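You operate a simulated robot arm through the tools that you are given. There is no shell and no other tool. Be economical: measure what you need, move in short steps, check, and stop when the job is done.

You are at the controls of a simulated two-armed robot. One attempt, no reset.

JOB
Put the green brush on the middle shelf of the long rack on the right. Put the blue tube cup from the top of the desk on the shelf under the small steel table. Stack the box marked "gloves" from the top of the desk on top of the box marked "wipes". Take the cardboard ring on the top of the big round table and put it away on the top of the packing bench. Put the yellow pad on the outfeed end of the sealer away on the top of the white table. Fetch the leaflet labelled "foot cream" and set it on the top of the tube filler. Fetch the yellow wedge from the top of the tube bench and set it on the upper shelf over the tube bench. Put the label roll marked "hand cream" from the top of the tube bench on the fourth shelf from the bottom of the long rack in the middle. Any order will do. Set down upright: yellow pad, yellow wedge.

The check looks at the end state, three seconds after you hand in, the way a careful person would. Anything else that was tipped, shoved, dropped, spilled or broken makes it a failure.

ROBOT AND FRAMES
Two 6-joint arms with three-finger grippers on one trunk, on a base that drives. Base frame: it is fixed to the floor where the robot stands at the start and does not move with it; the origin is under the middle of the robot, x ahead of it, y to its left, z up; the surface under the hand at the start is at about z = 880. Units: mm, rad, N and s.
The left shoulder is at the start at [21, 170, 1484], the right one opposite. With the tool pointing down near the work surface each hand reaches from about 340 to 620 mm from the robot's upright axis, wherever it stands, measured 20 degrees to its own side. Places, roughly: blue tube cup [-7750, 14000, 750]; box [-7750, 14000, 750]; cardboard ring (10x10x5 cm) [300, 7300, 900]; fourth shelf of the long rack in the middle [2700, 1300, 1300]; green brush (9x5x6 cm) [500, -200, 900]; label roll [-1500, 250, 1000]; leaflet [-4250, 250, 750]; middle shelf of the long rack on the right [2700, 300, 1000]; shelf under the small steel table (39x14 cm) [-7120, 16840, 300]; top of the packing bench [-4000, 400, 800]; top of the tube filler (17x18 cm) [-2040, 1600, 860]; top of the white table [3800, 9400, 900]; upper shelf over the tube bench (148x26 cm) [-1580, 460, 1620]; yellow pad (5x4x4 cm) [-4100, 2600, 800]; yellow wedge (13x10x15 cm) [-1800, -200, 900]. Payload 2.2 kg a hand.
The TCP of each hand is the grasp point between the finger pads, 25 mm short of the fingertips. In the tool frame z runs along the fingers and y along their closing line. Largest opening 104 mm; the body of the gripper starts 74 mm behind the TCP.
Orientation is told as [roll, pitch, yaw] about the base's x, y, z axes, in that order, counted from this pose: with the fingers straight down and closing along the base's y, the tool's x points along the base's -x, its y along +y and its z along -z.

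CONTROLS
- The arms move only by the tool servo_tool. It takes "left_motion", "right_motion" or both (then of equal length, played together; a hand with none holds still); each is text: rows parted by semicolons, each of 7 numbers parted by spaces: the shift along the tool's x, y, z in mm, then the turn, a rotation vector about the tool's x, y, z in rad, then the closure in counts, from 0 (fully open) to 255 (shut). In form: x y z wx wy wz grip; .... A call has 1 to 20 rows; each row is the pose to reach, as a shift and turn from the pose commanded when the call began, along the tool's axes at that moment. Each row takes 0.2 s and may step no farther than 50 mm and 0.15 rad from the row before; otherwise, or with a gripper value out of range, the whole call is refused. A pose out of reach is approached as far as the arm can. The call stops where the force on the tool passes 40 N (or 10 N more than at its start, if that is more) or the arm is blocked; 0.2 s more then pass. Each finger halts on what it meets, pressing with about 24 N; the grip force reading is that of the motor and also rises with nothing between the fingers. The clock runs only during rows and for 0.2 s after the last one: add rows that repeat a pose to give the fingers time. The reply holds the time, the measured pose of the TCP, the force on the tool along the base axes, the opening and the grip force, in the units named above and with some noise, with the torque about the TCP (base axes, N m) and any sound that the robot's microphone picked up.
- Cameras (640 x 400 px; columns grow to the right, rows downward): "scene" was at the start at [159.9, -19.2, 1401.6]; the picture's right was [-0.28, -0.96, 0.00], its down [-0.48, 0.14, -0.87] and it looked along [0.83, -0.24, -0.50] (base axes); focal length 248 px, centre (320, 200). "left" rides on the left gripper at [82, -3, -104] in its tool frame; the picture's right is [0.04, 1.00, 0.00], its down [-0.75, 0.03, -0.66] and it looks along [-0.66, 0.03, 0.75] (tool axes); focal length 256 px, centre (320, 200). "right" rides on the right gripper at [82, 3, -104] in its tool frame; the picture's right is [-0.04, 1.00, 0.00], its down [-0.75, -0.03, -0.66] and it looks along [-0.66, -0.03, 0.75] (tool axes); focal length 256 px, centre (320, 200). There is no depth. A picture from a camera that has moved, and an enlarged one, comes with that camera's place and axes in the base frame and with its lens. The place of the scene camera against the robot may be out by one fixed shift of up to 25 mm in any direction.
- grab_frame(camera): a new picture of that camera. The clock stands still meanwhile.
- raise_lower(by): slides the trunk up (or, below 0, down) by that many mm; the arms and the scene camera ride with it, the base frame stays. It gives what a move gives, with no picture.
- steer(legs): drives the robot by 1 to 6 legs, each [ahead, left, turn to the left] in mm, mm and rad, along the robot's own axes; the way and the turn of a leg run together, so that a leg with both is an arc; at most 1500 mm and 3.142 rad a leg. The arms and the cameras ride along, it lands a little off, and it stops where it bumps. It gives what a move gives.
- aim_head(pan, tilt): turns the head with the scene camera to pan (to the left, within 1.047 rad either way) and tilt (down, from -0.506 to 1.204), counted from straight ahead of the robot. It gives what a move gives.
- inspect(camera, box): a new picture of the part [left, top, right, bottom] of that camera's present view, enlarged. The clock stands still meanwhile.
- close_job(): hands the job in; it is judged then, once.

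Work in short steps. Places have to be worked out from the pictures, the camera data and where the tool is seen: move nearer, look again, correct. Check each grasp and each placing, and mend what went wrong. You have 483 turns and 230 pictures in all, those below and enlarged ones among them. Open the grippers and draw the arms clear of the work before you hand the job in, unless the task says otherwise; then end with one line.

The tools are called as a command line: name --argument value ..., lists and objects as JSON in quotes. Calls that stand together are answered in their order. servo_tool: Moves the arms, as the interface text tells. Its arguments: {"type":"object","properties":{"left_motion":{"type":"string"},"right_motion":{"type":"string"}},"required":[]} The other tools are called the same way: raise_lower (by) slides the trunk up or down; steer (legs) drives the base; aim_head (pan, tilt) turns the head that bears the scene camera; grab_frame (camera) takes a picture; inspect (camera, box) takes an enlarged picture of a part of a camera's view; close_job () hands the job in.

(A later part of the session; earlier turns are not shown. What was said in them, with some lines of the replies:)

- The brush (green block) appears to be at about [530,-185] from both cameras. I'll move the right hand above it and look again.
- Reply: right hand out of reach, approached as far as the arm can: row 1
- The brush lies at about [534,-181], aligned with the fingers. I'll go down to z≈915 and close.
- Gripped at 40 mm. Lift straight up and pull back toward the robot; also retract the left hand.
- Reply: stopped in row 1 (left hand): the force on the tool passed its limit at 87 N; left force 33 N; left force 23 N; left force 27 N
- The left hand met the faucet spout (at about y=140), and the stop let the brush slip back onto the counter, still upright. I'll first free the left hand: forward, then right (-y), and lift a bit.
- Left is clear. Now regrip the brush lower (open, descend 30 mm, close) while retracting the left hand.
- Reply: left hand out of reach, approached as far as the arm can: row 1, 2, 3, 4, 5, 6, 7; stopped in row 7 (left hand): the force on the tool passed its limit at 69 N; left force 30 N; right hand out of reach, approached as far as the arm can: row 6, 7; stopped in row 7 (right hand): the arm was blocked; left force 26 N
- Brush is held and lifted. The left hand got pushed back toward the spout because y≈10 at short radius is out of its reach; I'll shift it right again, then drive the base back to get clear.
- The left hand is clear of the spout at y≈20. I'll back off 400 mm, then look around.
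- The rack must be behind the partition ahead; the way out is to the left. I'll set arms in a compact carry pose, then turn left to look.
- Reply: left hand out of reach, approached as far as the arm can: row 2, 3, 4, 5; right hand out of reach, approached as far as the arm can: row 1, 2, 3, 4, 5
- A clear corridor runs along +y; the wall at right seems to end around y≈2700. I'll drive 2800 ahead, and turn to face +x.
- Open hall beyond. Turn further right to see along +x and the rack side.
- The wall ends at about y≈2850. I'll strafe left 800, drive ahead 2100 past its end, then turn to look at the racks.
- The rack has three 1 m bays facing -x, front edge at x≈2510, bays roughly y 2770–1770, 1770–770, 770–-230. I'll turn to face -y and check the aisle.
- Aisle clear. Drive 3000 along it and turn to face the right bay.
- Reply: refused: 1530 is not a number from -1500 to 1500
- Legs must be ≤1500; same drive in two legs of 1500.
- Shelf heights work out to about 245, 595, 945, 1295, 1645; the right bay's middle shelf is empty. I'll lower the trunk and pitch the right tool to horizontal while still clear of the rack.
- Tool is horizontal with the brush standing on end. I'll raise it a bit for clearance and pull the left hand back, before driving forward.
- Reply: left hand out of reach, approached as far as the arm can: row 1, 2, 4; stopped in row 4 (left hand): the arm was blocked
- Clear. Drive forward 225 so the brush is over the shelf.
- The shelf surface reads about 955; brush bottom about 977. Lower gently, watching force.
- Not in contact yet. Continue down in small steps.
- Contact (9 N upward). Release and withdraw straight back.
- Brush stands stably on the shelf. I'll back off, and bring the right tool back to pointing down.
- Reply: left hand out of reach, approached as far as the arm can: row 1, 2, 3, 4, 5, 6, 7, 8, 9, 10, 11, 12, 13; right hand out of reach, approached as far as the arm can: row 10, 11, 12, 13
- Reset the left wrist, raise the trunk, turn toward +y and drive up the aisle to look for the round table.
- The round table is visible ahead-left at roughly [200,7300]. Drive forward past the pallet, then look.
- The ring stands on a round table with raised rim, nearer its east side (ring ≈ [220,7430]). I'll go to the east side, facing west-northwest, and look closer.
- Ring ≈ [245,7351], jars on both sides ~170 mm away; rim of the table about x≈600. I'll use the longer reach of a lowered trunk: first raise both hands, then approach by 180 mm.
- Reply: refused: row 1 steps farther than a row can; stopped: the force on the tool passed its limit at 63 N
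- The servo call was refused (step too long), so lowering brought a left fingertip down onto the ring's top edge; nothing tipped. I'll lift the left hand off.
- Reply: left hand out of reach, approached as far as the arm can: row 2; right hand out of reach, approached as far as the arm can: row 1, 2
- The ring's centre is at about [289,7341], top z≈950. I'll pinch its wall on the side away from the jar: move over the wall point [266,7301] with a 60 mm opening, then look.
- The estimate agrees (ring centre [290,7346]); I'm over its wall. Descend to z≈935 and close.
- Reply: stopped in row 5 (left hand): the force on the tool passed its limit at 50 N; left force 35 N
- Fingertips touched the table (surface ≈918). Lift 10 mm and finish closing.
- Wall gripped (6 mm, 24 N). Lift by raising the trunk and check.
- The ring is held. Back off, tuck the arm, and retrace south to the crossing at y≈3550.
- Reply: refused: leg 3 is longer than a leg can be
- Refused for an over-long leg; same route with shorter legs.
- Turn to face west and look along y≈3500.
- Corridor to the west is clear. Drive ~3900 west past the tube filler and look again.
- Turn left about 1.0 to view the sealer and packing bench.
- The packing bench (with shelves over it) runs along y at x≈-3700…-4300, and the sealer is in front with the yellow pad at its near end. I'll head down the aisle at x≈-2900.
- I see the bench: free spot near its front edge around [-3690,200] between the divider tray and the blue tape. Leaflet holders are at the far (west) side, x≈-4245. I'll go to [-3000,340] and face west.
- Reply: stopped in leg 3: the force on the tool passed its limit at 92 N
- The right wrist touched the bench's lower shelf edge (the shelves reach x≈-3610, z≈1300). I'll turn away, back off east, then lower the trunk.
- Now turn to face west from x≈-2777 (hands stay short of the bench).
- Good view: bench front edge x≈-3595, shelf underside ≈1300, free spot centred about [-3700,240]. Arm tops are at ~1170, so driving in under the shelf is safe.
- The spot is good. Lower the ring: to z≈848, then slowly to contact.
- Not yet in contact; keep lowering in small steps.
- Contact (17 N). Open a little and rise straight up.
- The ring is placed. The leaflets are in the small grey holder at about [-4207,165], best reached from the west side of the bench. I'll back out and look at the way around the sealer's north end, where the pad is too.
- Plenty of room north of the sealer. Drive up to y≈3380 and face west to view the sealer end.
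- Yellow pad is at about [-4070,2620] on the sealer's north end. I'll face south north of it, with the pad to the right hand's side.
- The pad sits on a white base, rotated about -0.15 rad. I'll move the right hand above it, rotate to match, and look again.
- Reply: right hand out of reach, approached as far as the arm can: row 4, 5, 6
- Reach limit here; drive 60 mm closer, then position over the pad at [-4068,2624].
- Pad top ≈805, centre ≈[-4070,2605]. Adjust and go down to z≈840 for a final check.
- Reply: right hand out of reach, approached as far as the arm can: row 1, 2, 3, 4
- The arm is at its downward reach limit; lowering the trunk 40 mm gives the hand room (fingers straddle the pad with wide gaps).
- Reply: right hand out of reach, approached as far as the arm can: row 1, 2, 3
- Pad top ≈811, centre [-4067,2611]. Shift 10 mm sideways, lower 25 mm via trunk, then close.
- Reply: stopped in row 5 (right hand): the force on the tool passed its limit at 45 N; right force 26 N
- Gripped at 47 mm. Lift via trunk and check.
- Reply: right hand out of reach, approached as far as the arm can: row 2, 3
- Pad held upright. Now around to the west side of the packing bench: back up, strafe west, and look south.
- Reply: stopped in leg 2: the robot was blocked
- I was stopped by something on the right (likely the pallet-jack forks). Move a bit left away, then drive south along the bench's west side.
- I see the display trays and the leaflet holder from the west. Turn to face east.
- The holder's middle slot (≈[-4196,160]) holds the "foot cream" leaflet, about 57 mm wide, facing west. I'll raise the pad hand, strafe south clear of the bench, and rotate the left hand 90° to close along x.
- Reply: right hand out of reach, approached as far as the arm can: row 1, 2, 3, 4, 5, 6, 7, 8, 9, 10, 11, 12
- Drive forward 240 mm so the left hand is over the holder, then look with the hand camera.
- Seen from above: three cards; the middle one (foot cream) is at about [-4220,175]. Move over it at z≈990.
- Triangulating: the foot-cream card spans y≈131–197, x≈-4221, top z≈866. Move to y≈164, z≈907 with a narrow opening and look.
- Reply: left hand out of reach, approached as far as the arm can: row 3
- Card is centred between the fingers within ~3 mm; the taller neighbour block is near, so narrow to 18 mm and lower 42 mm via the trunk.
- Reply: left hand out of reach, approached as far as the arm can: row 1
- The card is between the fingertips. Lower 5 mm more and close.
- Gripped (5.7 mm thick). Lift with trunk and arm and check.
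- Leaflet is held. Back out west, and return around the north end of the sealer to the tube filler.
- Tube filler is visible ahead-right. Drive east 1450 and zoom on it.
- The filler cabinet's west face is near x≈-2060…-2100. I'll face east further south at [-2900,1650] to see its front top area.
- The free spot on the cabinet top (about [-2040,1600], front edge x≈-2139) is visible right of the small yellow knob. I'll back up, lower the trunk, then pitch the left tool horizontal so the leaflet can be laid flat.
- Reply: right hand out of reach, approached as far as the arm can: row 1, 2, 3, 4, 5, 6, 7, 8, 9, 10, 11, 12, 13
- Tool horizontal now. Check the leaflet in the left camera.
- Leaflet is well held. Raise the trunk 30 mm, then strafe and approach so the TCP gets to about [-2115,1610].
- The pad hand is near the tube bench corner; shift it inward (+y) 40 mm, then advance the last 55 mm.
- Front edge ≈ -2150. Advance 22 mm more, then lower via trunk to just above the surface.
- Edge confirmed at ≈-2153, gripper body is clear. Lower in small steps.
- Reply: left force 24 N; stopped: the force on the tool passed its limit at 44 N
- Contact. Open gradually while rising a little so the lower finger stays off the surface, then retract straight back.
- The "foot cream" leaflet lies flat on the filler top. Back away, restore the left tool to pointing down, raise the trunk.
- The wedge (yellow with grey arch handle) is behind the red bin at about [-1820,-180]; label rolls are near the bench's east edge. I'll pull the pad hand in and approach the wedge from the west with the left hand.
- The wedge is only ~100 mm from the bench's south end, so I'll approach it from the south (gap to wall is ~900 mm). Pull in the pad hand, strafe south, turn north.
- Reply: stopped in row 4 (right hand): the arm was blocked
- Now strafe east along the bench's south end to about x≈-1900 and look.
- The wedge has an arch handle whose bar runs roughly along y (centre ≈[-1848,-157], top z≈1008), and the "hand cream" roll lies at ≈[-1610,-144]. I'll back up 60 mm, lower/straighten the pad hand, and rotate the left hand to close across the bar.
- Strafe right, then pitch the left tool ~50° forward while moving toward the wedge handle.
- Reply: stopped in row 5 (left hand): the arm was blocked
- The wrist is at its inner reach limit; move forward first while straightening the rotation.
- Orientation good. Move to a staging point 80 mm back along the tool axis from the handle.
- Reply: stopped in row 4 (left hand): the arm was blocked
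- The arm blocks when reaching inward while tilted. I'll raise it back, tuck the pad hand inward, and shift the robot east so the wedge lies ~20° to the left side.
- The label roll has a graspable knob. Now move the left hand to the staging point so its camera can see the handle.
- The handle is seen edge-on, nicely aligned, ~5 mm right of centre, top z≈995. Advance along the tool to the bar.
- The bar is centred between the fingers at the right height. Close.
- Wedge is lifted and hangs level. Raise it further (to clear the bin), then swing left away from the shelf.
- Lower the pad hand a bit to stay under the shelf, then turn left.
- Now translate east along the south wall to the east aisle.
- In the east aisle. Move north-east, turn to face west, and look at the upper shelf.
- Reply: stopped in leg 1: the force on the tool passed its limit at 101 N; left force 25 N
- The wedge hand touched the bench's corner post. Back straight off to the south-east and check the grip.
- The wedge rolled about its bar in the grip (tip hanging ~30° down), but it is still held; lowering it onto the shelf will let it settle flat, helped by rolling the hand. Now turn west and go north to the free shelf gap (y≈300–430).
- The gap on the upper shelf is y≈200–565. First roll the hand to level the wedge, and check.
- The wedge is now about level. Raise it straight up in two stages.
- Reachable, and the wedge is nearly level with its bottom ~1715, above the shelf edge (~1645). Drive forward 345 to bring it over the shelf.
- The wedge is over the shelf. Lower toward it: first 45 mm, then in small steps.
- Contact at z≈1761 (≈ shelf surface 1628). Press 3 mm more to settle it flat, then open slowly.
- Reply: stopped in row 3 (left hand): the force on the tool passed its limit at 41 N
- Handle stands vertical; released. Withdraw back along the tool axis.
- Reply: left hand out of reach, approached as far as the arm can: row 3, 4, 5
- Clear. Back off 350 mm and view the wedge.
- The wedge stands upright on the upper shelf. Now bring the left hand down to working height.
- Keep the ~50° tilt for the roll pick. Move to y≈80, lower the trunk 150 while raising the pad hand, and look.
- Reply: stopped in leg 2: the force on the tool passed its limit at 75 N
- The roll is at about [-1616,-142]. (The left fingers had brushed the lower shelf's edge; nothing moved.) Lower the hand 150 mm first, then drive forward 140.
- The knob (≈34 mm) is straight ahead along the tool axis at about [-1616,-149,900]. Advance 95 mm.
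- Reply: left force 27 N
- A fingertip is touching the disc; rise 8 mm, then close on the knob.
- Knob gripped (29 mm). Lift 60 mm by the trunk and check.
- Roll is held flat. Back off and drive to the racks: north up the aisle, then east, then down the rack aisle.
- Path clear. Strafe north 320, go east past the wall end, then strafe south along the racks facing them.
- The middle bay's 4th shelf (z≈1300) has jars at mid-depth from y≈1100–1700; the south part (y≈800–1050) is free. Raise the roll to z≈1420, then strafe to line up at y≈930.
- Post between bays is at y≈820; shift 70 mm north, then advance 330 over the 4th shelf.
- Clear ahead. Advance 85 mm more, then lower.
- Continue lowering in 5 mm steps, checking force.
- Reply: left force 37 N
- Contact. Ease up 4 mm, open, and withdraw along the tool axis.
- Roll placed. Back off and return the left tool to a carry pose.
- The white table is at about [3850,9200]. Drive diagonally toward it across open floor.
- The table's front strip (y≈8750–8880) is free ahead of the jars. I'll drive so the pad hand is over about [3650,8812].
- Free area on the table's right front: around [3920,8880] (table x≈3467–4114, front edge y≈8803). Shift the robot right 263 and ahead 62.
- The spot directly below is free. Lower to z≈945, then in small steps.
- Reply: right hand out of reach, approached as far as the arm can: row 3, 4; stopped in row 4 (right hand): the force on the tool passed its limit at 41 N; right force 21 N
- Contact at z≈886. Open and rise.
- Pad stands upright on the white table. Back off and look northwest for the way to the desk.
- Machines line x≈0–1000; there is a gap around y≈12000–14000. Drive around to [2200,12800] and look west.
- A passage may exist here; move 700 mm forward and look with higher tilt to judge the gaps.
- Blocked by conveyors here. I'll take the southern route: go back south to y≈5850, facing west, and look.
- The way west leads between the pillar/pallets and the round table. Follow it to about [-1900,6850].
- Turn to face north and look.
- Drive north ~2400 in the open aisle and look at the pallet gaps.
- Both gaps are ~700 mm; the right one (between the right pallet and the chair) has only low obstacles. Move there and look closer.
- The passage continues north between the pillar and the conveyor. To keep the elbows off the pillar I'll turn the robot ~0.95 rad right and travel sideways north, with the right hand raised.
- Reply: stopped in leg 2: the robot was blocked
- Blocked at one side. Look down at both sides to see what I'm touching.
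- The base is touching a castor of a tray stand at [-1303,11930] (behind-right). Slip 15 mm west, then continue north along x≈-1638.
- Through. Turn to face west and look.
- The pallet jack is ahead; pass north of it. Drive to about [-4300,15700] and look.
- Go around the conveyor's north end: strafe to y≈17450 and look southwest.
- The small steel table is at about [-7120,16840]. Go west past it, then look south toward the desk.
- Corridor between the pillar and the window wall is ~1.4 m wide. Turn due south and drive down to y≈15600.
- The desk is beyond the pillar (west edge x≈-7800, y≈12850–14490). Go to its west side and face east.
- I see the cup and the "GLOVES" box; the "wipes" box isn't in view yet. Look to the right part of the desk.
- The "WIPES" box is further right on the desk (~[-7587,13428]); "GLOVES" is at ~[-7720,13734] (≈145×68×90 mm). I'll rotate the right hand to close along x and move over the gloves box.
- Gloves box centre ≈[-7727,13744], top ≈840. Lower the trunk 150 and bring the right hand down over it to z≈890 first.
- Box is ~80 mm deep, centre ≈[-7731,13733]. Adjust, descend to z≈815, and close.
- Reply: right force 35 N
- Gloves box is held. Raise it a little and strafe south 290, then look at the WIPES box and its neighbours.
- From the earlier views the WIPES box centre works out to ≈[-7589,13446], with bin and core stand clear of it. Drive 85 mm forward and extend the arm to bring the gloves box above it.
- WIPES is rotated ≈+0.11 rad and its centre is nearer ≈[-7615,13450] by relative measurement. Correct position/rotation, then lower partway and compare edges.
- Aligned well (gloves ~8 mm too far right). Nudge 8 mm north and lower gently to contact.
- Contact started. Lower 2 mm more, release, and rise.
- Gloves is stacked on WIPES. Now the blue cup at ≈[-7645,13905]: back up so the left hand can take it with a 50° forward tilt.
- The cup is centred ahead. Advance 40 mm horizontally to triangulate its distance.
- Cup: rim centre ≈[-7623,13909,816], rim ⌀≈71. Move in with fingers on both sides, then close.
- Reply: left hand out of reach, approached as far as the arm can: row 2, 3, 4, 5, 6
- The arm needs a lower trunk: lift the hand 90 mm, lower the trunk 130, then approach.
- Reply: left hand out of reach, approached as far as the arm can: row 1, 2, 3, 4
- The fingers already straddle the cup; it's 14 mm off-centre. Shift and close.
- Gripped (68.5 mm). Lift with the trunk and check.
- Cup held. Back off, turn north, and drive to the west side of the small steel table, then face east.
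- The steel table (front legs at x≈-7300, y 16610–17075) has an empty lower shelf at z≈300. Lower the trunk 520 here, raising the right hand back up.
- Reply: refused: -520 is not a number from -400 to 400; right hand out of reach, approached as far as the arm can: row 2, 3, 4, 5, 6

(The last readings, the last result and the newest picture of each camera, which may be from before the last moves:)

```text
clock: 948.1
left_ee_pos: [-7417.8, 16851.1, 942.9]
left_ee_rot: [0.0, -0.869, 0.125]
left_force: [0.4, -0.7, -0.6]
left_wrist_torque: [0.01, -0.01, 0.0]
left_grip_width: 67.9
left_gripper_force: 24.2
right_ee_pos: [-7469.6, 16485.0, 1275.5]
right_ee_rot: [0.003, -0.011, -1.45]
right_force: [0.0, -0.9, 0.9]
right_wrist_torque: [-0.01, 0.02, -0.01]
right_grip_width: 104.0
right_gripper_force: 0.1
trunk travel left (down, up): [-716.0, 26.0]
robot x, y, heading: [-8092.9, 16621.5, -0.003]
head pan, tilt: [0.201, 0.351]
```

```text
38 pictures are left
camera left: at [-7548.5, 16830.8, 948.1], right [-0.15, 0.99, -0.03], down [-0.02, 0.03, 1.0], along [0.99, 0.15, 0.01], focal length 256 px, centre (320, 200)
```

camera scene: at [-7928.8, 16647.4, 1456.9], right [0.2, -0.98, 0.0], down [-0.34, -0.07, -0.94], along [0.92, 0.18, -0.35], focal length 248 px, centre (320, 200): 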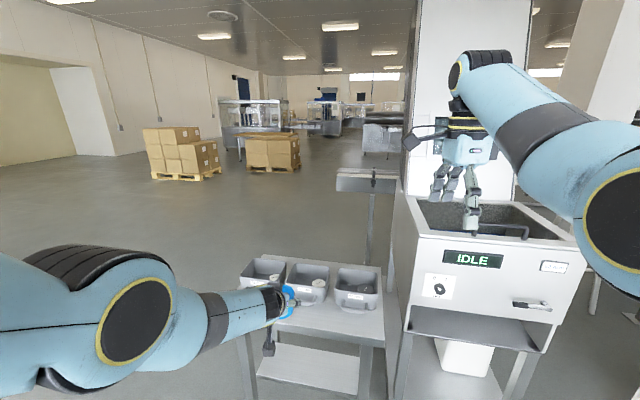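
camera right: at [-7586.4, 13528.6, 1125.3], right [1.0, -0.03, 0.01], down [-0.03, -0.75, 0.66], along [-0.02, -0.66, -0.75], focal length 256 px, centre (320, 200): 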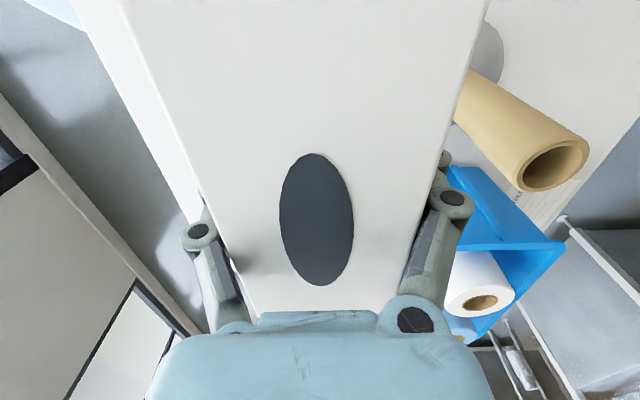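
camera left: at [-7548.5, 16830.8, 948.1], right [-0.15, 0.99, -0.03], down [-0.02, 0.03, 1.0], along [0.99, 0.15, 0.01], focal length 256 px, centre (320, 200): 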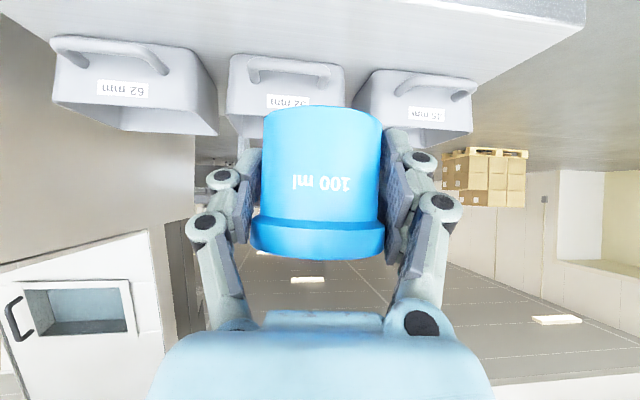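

The lowering call was refused (limit 400). Back up 200 to be safe, then lower in two steps.

steer --legs '[[-220, 0, 0]]'

raise_lower --by -380

raise_lower --by -145

```text
clock: 949.8
left_ee_pos: [-7636.7, 16851.1, 944.4]
left_ee_rot: [0.002, -0.871, 0.124]
left_force: [0.7, 0.3, -0.4]
left_wrist_torque: [-0.01, 0.05, 0.02]
left_grip_width: 67.9
left_gripper_force: 24.3
right_ee_pos: [-7687.7, 16484.6, 1274.6]
right_ee_rot: [0.006, -0.01, -1.447]
right_force: [-0.1, -0.2, -0.1]
right_wrist_torque: [-0.04, -0.01, -0.01]
right_grip_width: 104.1
right_gripper_force: 0.1
trunk travel left (down, up): [-716.0, 26.0]
robot x, y, heading: [-8311.0, 16624.8, -0.0]
head pan, tilt: [0.201, 0.351]
```

```text
clock: 953.4
left_ee_pos: [-7637.0, 16852.1, 564.2]
left_ee_rot: [0.003, -0.87, 0.124]
left_force: [-0.3, -0.3, -1.0]
left_wrist_torque: [-0.01, 0.01, -0.04]
left_grip_width: 67.7
left_gripper_force: 24.1
right_ee_pos: [-7688.0, 16484.5, 841.9]
right_ee_rot: [-0.08, -0.001, -1.447]
right_force: [0.1, 0.9, -0.5]
right_wrist_torque: [0.01, -0.02, 0.02]
right_grip_width: 103.7
right_gripper_force: 0.1
trunk travel left (down, up): [-336.0, 406.0]
robot x, y, heading: [-8313.2, 16624.3, -0.008]
head pan, tilt: [0.201, 0.351]
```

```text
clock: 955.1
left_ee_pos: [-7637.7, 16851.5, 419.1]
left_ee_rot: [0.004, -0.871, 0.123]
left_force: [0.5, 0.0, -1.2]
left_wrist_torque: [0.0, 0.04, 0.01]
left_grip_width: 67.8
left_gripper_force: 24.1
right_ee_pos: [-7697.4, 16485.5, 625.3]
right_ee_rot: [-0.204, 0.015, -1.447]
right_force: [-0.1, 0.4, -0.4]
right_wrist_torque: [-0.01, 0.01, -0.01]
right_grip_width: 104.0
right_gripper_force: 0.1
trunk travel left (down, up): [-191.0, 551.0]
robot x, y, heading: [-8311.4, 16626.1, -0.007]
head pan, tilt: [0.201, 0.351]
```

Retract and straighten the right hand, then view before entering.

servo_tool --right_motion "0 -30 0 -0.05 0 0 0; 0 -60 0 -0.1 0 0 0; 0 -90 0 -0.15 0 0 0; 0 -120 0 -0.2 0 0 0; 0 -130 0 -0.2 0 0 0; 0 -130 0 -0.2 0 0 0"

grab_frame --camera "left"

grab_frame --camera "scene"

```text
clock: 956.8
left_ee_pos: [-7636.7, 16851.7, 418.5]
left_ee_rot: [0.004, -0.868, 0.121]
left_force: [-0.2, 0.8, -0.3]
left_wrist_torque: [-0.02, 0.03, 0.02]
left_grip_width: 67.5
left_gripper_force: 23.9
right_ee_pos: [-7788.5, 16450.6, 599.3]
right_ee_rot: [0.02, -0.073, -1.48]
right_force: [0.0, -0.5, -0.3]
right_wrist_torque: [0.02, 0.0, 0.02]
right_grip_width: 104.2
right_gripper_force: 0.1
right hand out of reach, approached as far as the arm can: row 1, 2, 3, 4, 5, 6
trunk travel left (down, up): [-191.0, 551.0]
robot x, y, heading: [-8308.5, 16626.5, -0.0]
head pan, tilt: [0.201, 0.351]
stopped in row 6 (right hand): the arm was blocked; the commanded pose is now the measured one
```

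```text
37 pictures are left
camera left: at [-7766.9, 16831.6, 423.2], right [-0.15, 0.99, -0.03], down [-0.02, 0.03, 1.0], along [0.99, 0.15, 0.01], focal length 256 px, centre (320, 200)
```

left: 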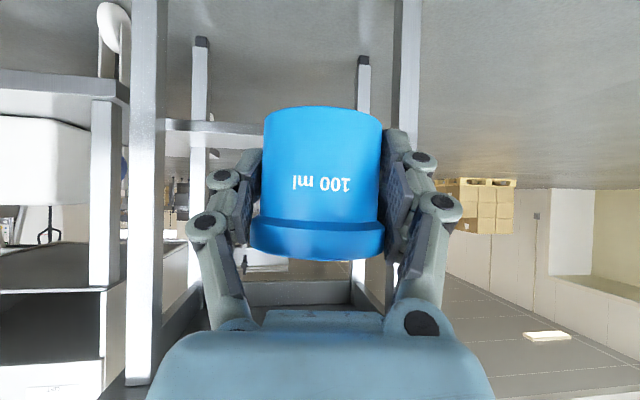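

```text
36 pictures are left
camera scene: at [-8130.2, 16647.9, 920.9], right [0.2, -0.98, 0.0], down [-0.34, -0.07, -0.94], along [0.92, 0.18, -0.34], focal length 248 px, centre (320, 200)
```

scene: 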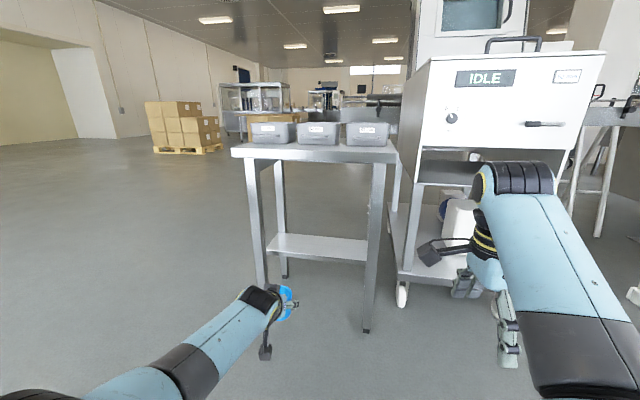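

Shelf spans about x -7250…-7018, centre -7120, free. Enter by driving 508 mm forward (cup bottom at z≈376).

steer --legs '[[300, -8, 0], [205, 0, 0]]'

grab_frame --camera "left"

grab_frame --camera "scene"

```text
clock: 960.0
left_ee_pos: [-7132.1, 16842.7, 418.4]
left_ee_rot: [0.001, -0.869, 0.124]
left_force: [-0.7, -0.8, -0.5]
left_wrist_torque: [-0.01, 0.01, -0.03]
left_grip_width: 67.9
left_gripper_force: 24.2
right_ee_pos: [-7283.1, 16442.3, 599.8]
right_ee_rot: [0.018, -0.075, -1.48]
right_force: [0.6, -0.1, -0.3]
right_wrist_torque: [0.02, 0.04, -0.02]
right_grip_width: 104.0
right_gripper_force: 0.0
trunk travel left (down, up): [-191.0, 551.0]
robot x, y, heading: [-7801.9, 16615.5, -0.004]
head pan, tilt: [0.201, 0.351]
```

```text
35 pictures are left
camera left: at [-7261.9, 16823.2, 423.3], right [-0.15, 0.99, -0.03], down [-0.02, 0.03, 1.0], along [0.99, 0.15, 0.01], focal length 256 px, centre (320, 200)
```

left: 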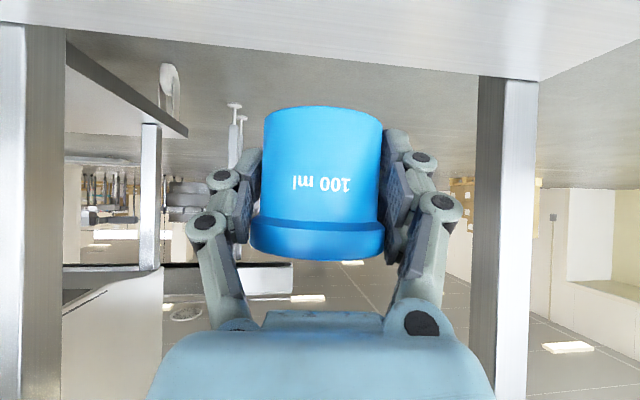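

```text
34 pictures are left
camera scene: at [-7624.9, 16638.8, 920.9], right [0.2, -0.98, 0.0], down [-0.34, -0.07, -0.94], along [0.92, 0.19, -0.34], focal length 248 px, centre (320, 200)
```

scene: 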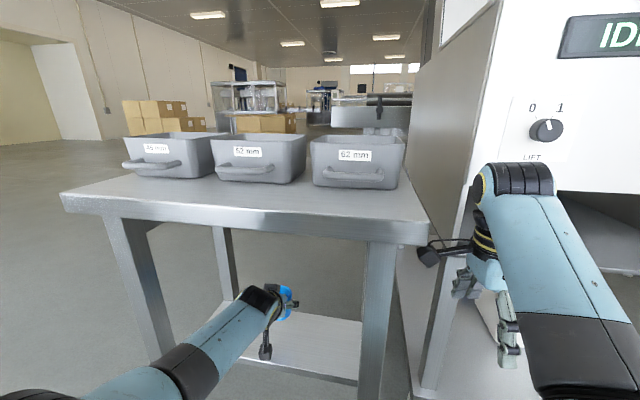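

The cup is over the shelf (back edge ≈80 mm beyond). Lower 60 mm by trunk, then step to contact.

raise_lower --by -60

raise_lower --by -8

```text
clock: 961.0
left_ee_pos: [-7132.9, 16843.6, 360.2]
left_ee_rot: [0.002, -0.872, 0.126]
left_force: [-0.2, -0.6, -0.9]
left_wrist_torque: [0.0, 0.02, 0.02]
left_grip_width: 67.9
left_gripper_force: 24.0
right_ee_pos: [-7289.0, 16439.3, 517.1]
right_ee_rot: [-0.02, -0.077, -1.475]
right_force: [0.2, -0.1, 0.1]
right_wrist_torque: [-0.01, 0.04, 0.01]
right_grip_width: 104.1
right_gripper_force: 0.1
trunk travel left (down, up): [-131.0, 611.0]
robot x, y, heading: [-7806.0, 16615.1, -0.001]
head pan, tilt: [0.201, 0.351]
```

```text
clock: 961.6
left_ee_pos: [-7132.1, 16843.4, 351.2]
left_ee_rot: [0.0, -0.87, 0.128]
left_force: [-0.1, -1.2, -1.4]
left_wrist_torque: [0.01, -0.02, -0.01]
left_grip_width: 68.0
left_gripper_force: 24.0
right_ee_pos: [-7288.5, 16437.4, 508.2]
right_ee_rot: [-0.021, -0.081, -1.476]
right_force: [0.4, -0.3, 1.4]
right_wrist_torque: [0.01, 0.02, 0.02]
right_grip_width: 103.9
right_gripper_force: 0.1
trunk travel left (down, up): [-123.0, 619.0]
robot x, y, heading: [-7805.7, 16613.4, 0.003]
head pan, tilt: [0.201, 0.351]
```

raise_lower --by -6

raise_lower --by -5

```text
clock: 962.1
left_ee_pos: [-7131.6, 16844.0, 345.4]
left_ee_rot: [0.002, -0.871, 0.126]
left_force: [0.0, -0.2, -1.0]
left_wrist_torque: [0.02, 0.0, 0.0]
left_grip_width: 68.2
left_gripper_force: 24.0
right_ee_pos: [-7288.7, 16436.4, 503.1]
right_ee_rot: [-0.019, -0.083, -1.478]
right_force: [0.4, -0.6, 0.5]
right_wrist_torque: [0.02, 0.0, 0.02]
right_grip_width: 104.1
right_gripper_force: 0.0
trunk travel left (down, up): [-117.0, 625.0]
robot x, y, heading: [-7808.2, 16616.8, -0.002]
head pan, tilt: [0.201, 0.351]
```

```text
clock: 962.7
left_ee_pos: [-7133.6, 16842.1, 340.9]
left_ee_rot: [0.001, -0.871, 0.126]
left_force: [-0.7, 0.3, -1.0]
left_wrist_torque: [-0.01, 0.02, -0.01]
left_grip_width: 67.8
left_gripper_force: 24.1
right_ee_pos: [-7288.8, 16435.9, 497.3]
right_ee_rot: [-0.018, -0.086, -1.478]
right_force: [-0.3, 0.6, 0.0]
right_wrist_torque: [0.01, -0.01, -0.02]
right_grip_width: 103.9
right_gripper_force: 0.0
trunk travel left (down, up): [-112.0, 630.0]
robot x, y, heading: [-7806.4, 16612.6, -0.003]
head pan, tilt: [0.201, 0.351]
```

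raise_lower --by -5

raise_lower --by -5

grab_frame --camera "left"

```text
clock: 963.2
left_ee_pos: [-7131.1, 16842.7, 334.0]
left_ee_rot: [0.001, -0.871, 0.125]
left_force: [-0.1, 0.5, -0.6]
left_wrist_torque: [0.04, -0.02, 0.0]
left_grip_width: 67.9
left_gripper_force: 24.0
right_ee_pos: [-7287.6, 16434.9, 492.8]
right_ee_rot: [-0.017, -0.087, -1.478]
right_force: [-0.1, 0.4, 0.6]
right_wrist_torque: [-0.01, -0.01, -0.01]
right_grip_width: 104.1
right_gripper_force: 0.0
trunk travel left (down, up): [-107.0, 635.0]
robot x, y, heading: [-7804.8, 16617.1, -0.003]
head pan, tilt: [0.201, 0.351]
```

```text
clock: 963.8
left_ee_pos: [-7131.3, 16842.4, 332.2]
left_ee_rot: [0.003, -0.875, 0.127]
left_force: [-3.1, 0.9, 13.1]
left_wrist_torque: [-0.01, 0.11, -0.12]
left_grip_width: 68.1
left_gripper_force: 23.5
right_ee_pos: [-7289.1, 16433.2, 486.9]
right_ee_rot: [-0.016, -0.089, -1.477]
right_force: [-0.2, 0.0, -0.8]
right_wrist_torque: [-0.03, 0.0, 0.01]
right_grip_width: 103.8
right_gripper_force: 0.0
trunk travel left (down, up): [-102.0, 640.0]
robot x, y, heading: [-7810.3, 16613.8, 0.002]
head pan, tilt: [0.201, 0.351]
```

```text
33 pictures are left
camera left: at [-7261.0, 16823.2, 336.3], right [-0.15, 0.99, -0.03], down [-0.02, 0.03, 1.0], along [0.99, 0.15, 0.02], focal length 256 px, centre (320, 200)
```

left: 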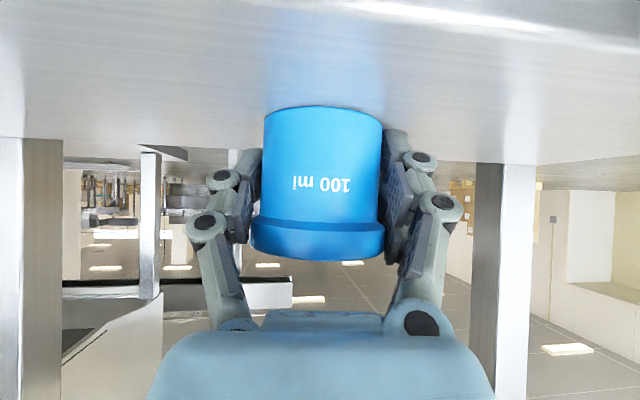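

Contact (13 N). Open and withdraw along the tool axis.

servo_tool --left_motion "0 0 0 0 0 0 120; 0 0 0 0 0 0 60; 0 0 0 0 0 0 0; 0 0 0 0 0 0 0; 0 0 -25 0 0 0 0; 0 0 -60 0 0 0 0; 0 0 -95 0 0 0 0; 0 0 -120 0 0 0 0"

grab_frame --camera "left"

```text
clock: 965.6
left_ee_pos: [-7224.6, 16829.1, 406.9]
left_ee_rot: [0.001, -0.868, 0.128]
left_force: [0.0, -0.1, -0.4]
left_wrist_torque: [0.0, -0.01, -0.01]
left_grip_width: 103.9
left_gripper_force: 0.1
right_ee_pos: [-7287.8, 16434.1, 486.3]
right_ee_rot: [-0.016, -0.087, -1.479]
right_force: [0.0, -0.4, -0.6]
right_wrist_torque: [0.0, 0.02, -0.01]
right_grip_width: 103.9
right_gripper_force: 0.0
trunk travel left (down, up): [-102.0, 640.0]
robot x, y, heading: [-7805.7, 16613.3, 0.001]
head pan, tilt: [0.201, 0.351]
```

```text
32 pictures are left
camera left: at [-7354.7, 16809.3, 411.6], right [-0.15, 0.99, -0.03], down [-0.02, 0.03, 1.0], along [0.99, 0.15, 0.01], focal length 256 px, centre (320, 200)
```

left: 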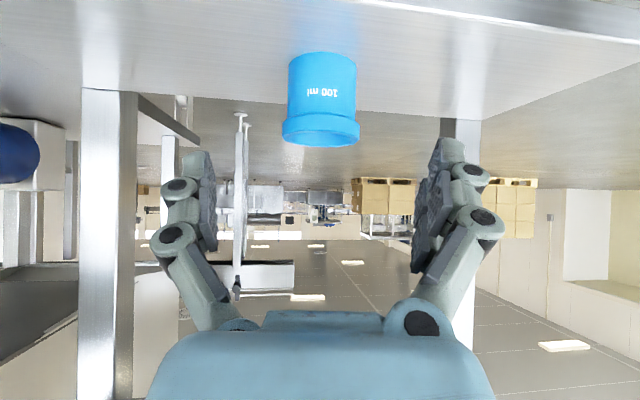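

The cup stands on the shelf. Back out clear of the table and take a last look.

steer --legs '[[-450, 0, 0]]'

grab_frame --camera "scene"

```text
clock: 968.3
left_ee_pos: [-7677.8, 16830.5, 407.4]
left_ee_rot: [0.003, -0.872, 0.129]
left_force: [0.5, -0.3, 0.3]
left_wrist_torque: [0.0, 0.0, -0.03]
left_grip_width: 103.9
left_gripper_force: 0.1
right_ee_pos: [-7740.2, 16436.2, 485.5]
right_ee_rot: [-0.019, -0.087, -1.476]
right_force: [0.4, -0.1, 0.2]
right_wrist_torque: [-0.03, 0.01, 0.01]
right_grip_width: 104.0
right_gripper_force: 0.1
trunk travel left (down, up): [-102.0, 640.0]
robot x, y, heading: [-8259.9, 16614.4, 0.001]
head pan, tilt: [0.201, 0.351]
```

```text
31 pictures are left
camera scene: at [-8070.2, 16639.1, 829.7], right [0.2, -0.98, 0.0], down [-0.34, -0.07, -0.94], along [0.92, 0.19, -0.34], focal length 248 px, centre (320, 200)
```

scene: 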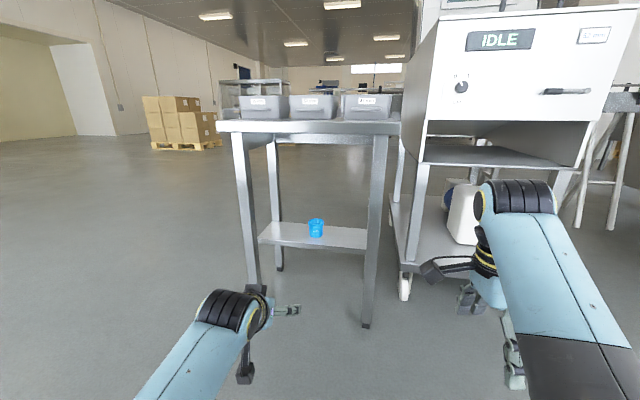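

All eight placements are done, both grippers are open, and the arms are clear. I am handing in.

close_job

```text
The job is handed in.
```

All eight items are placed, with the yellow pad and yellow wedge set down upright, but a few things were bumped or brushed on the way: the faucet, packing-bench and tube-bench shelf edges, a bench post, probably the pallet jack and a castored tray stand. I saw no damage or displaced items in the pictures I took afterward, though I did not check every contact point.
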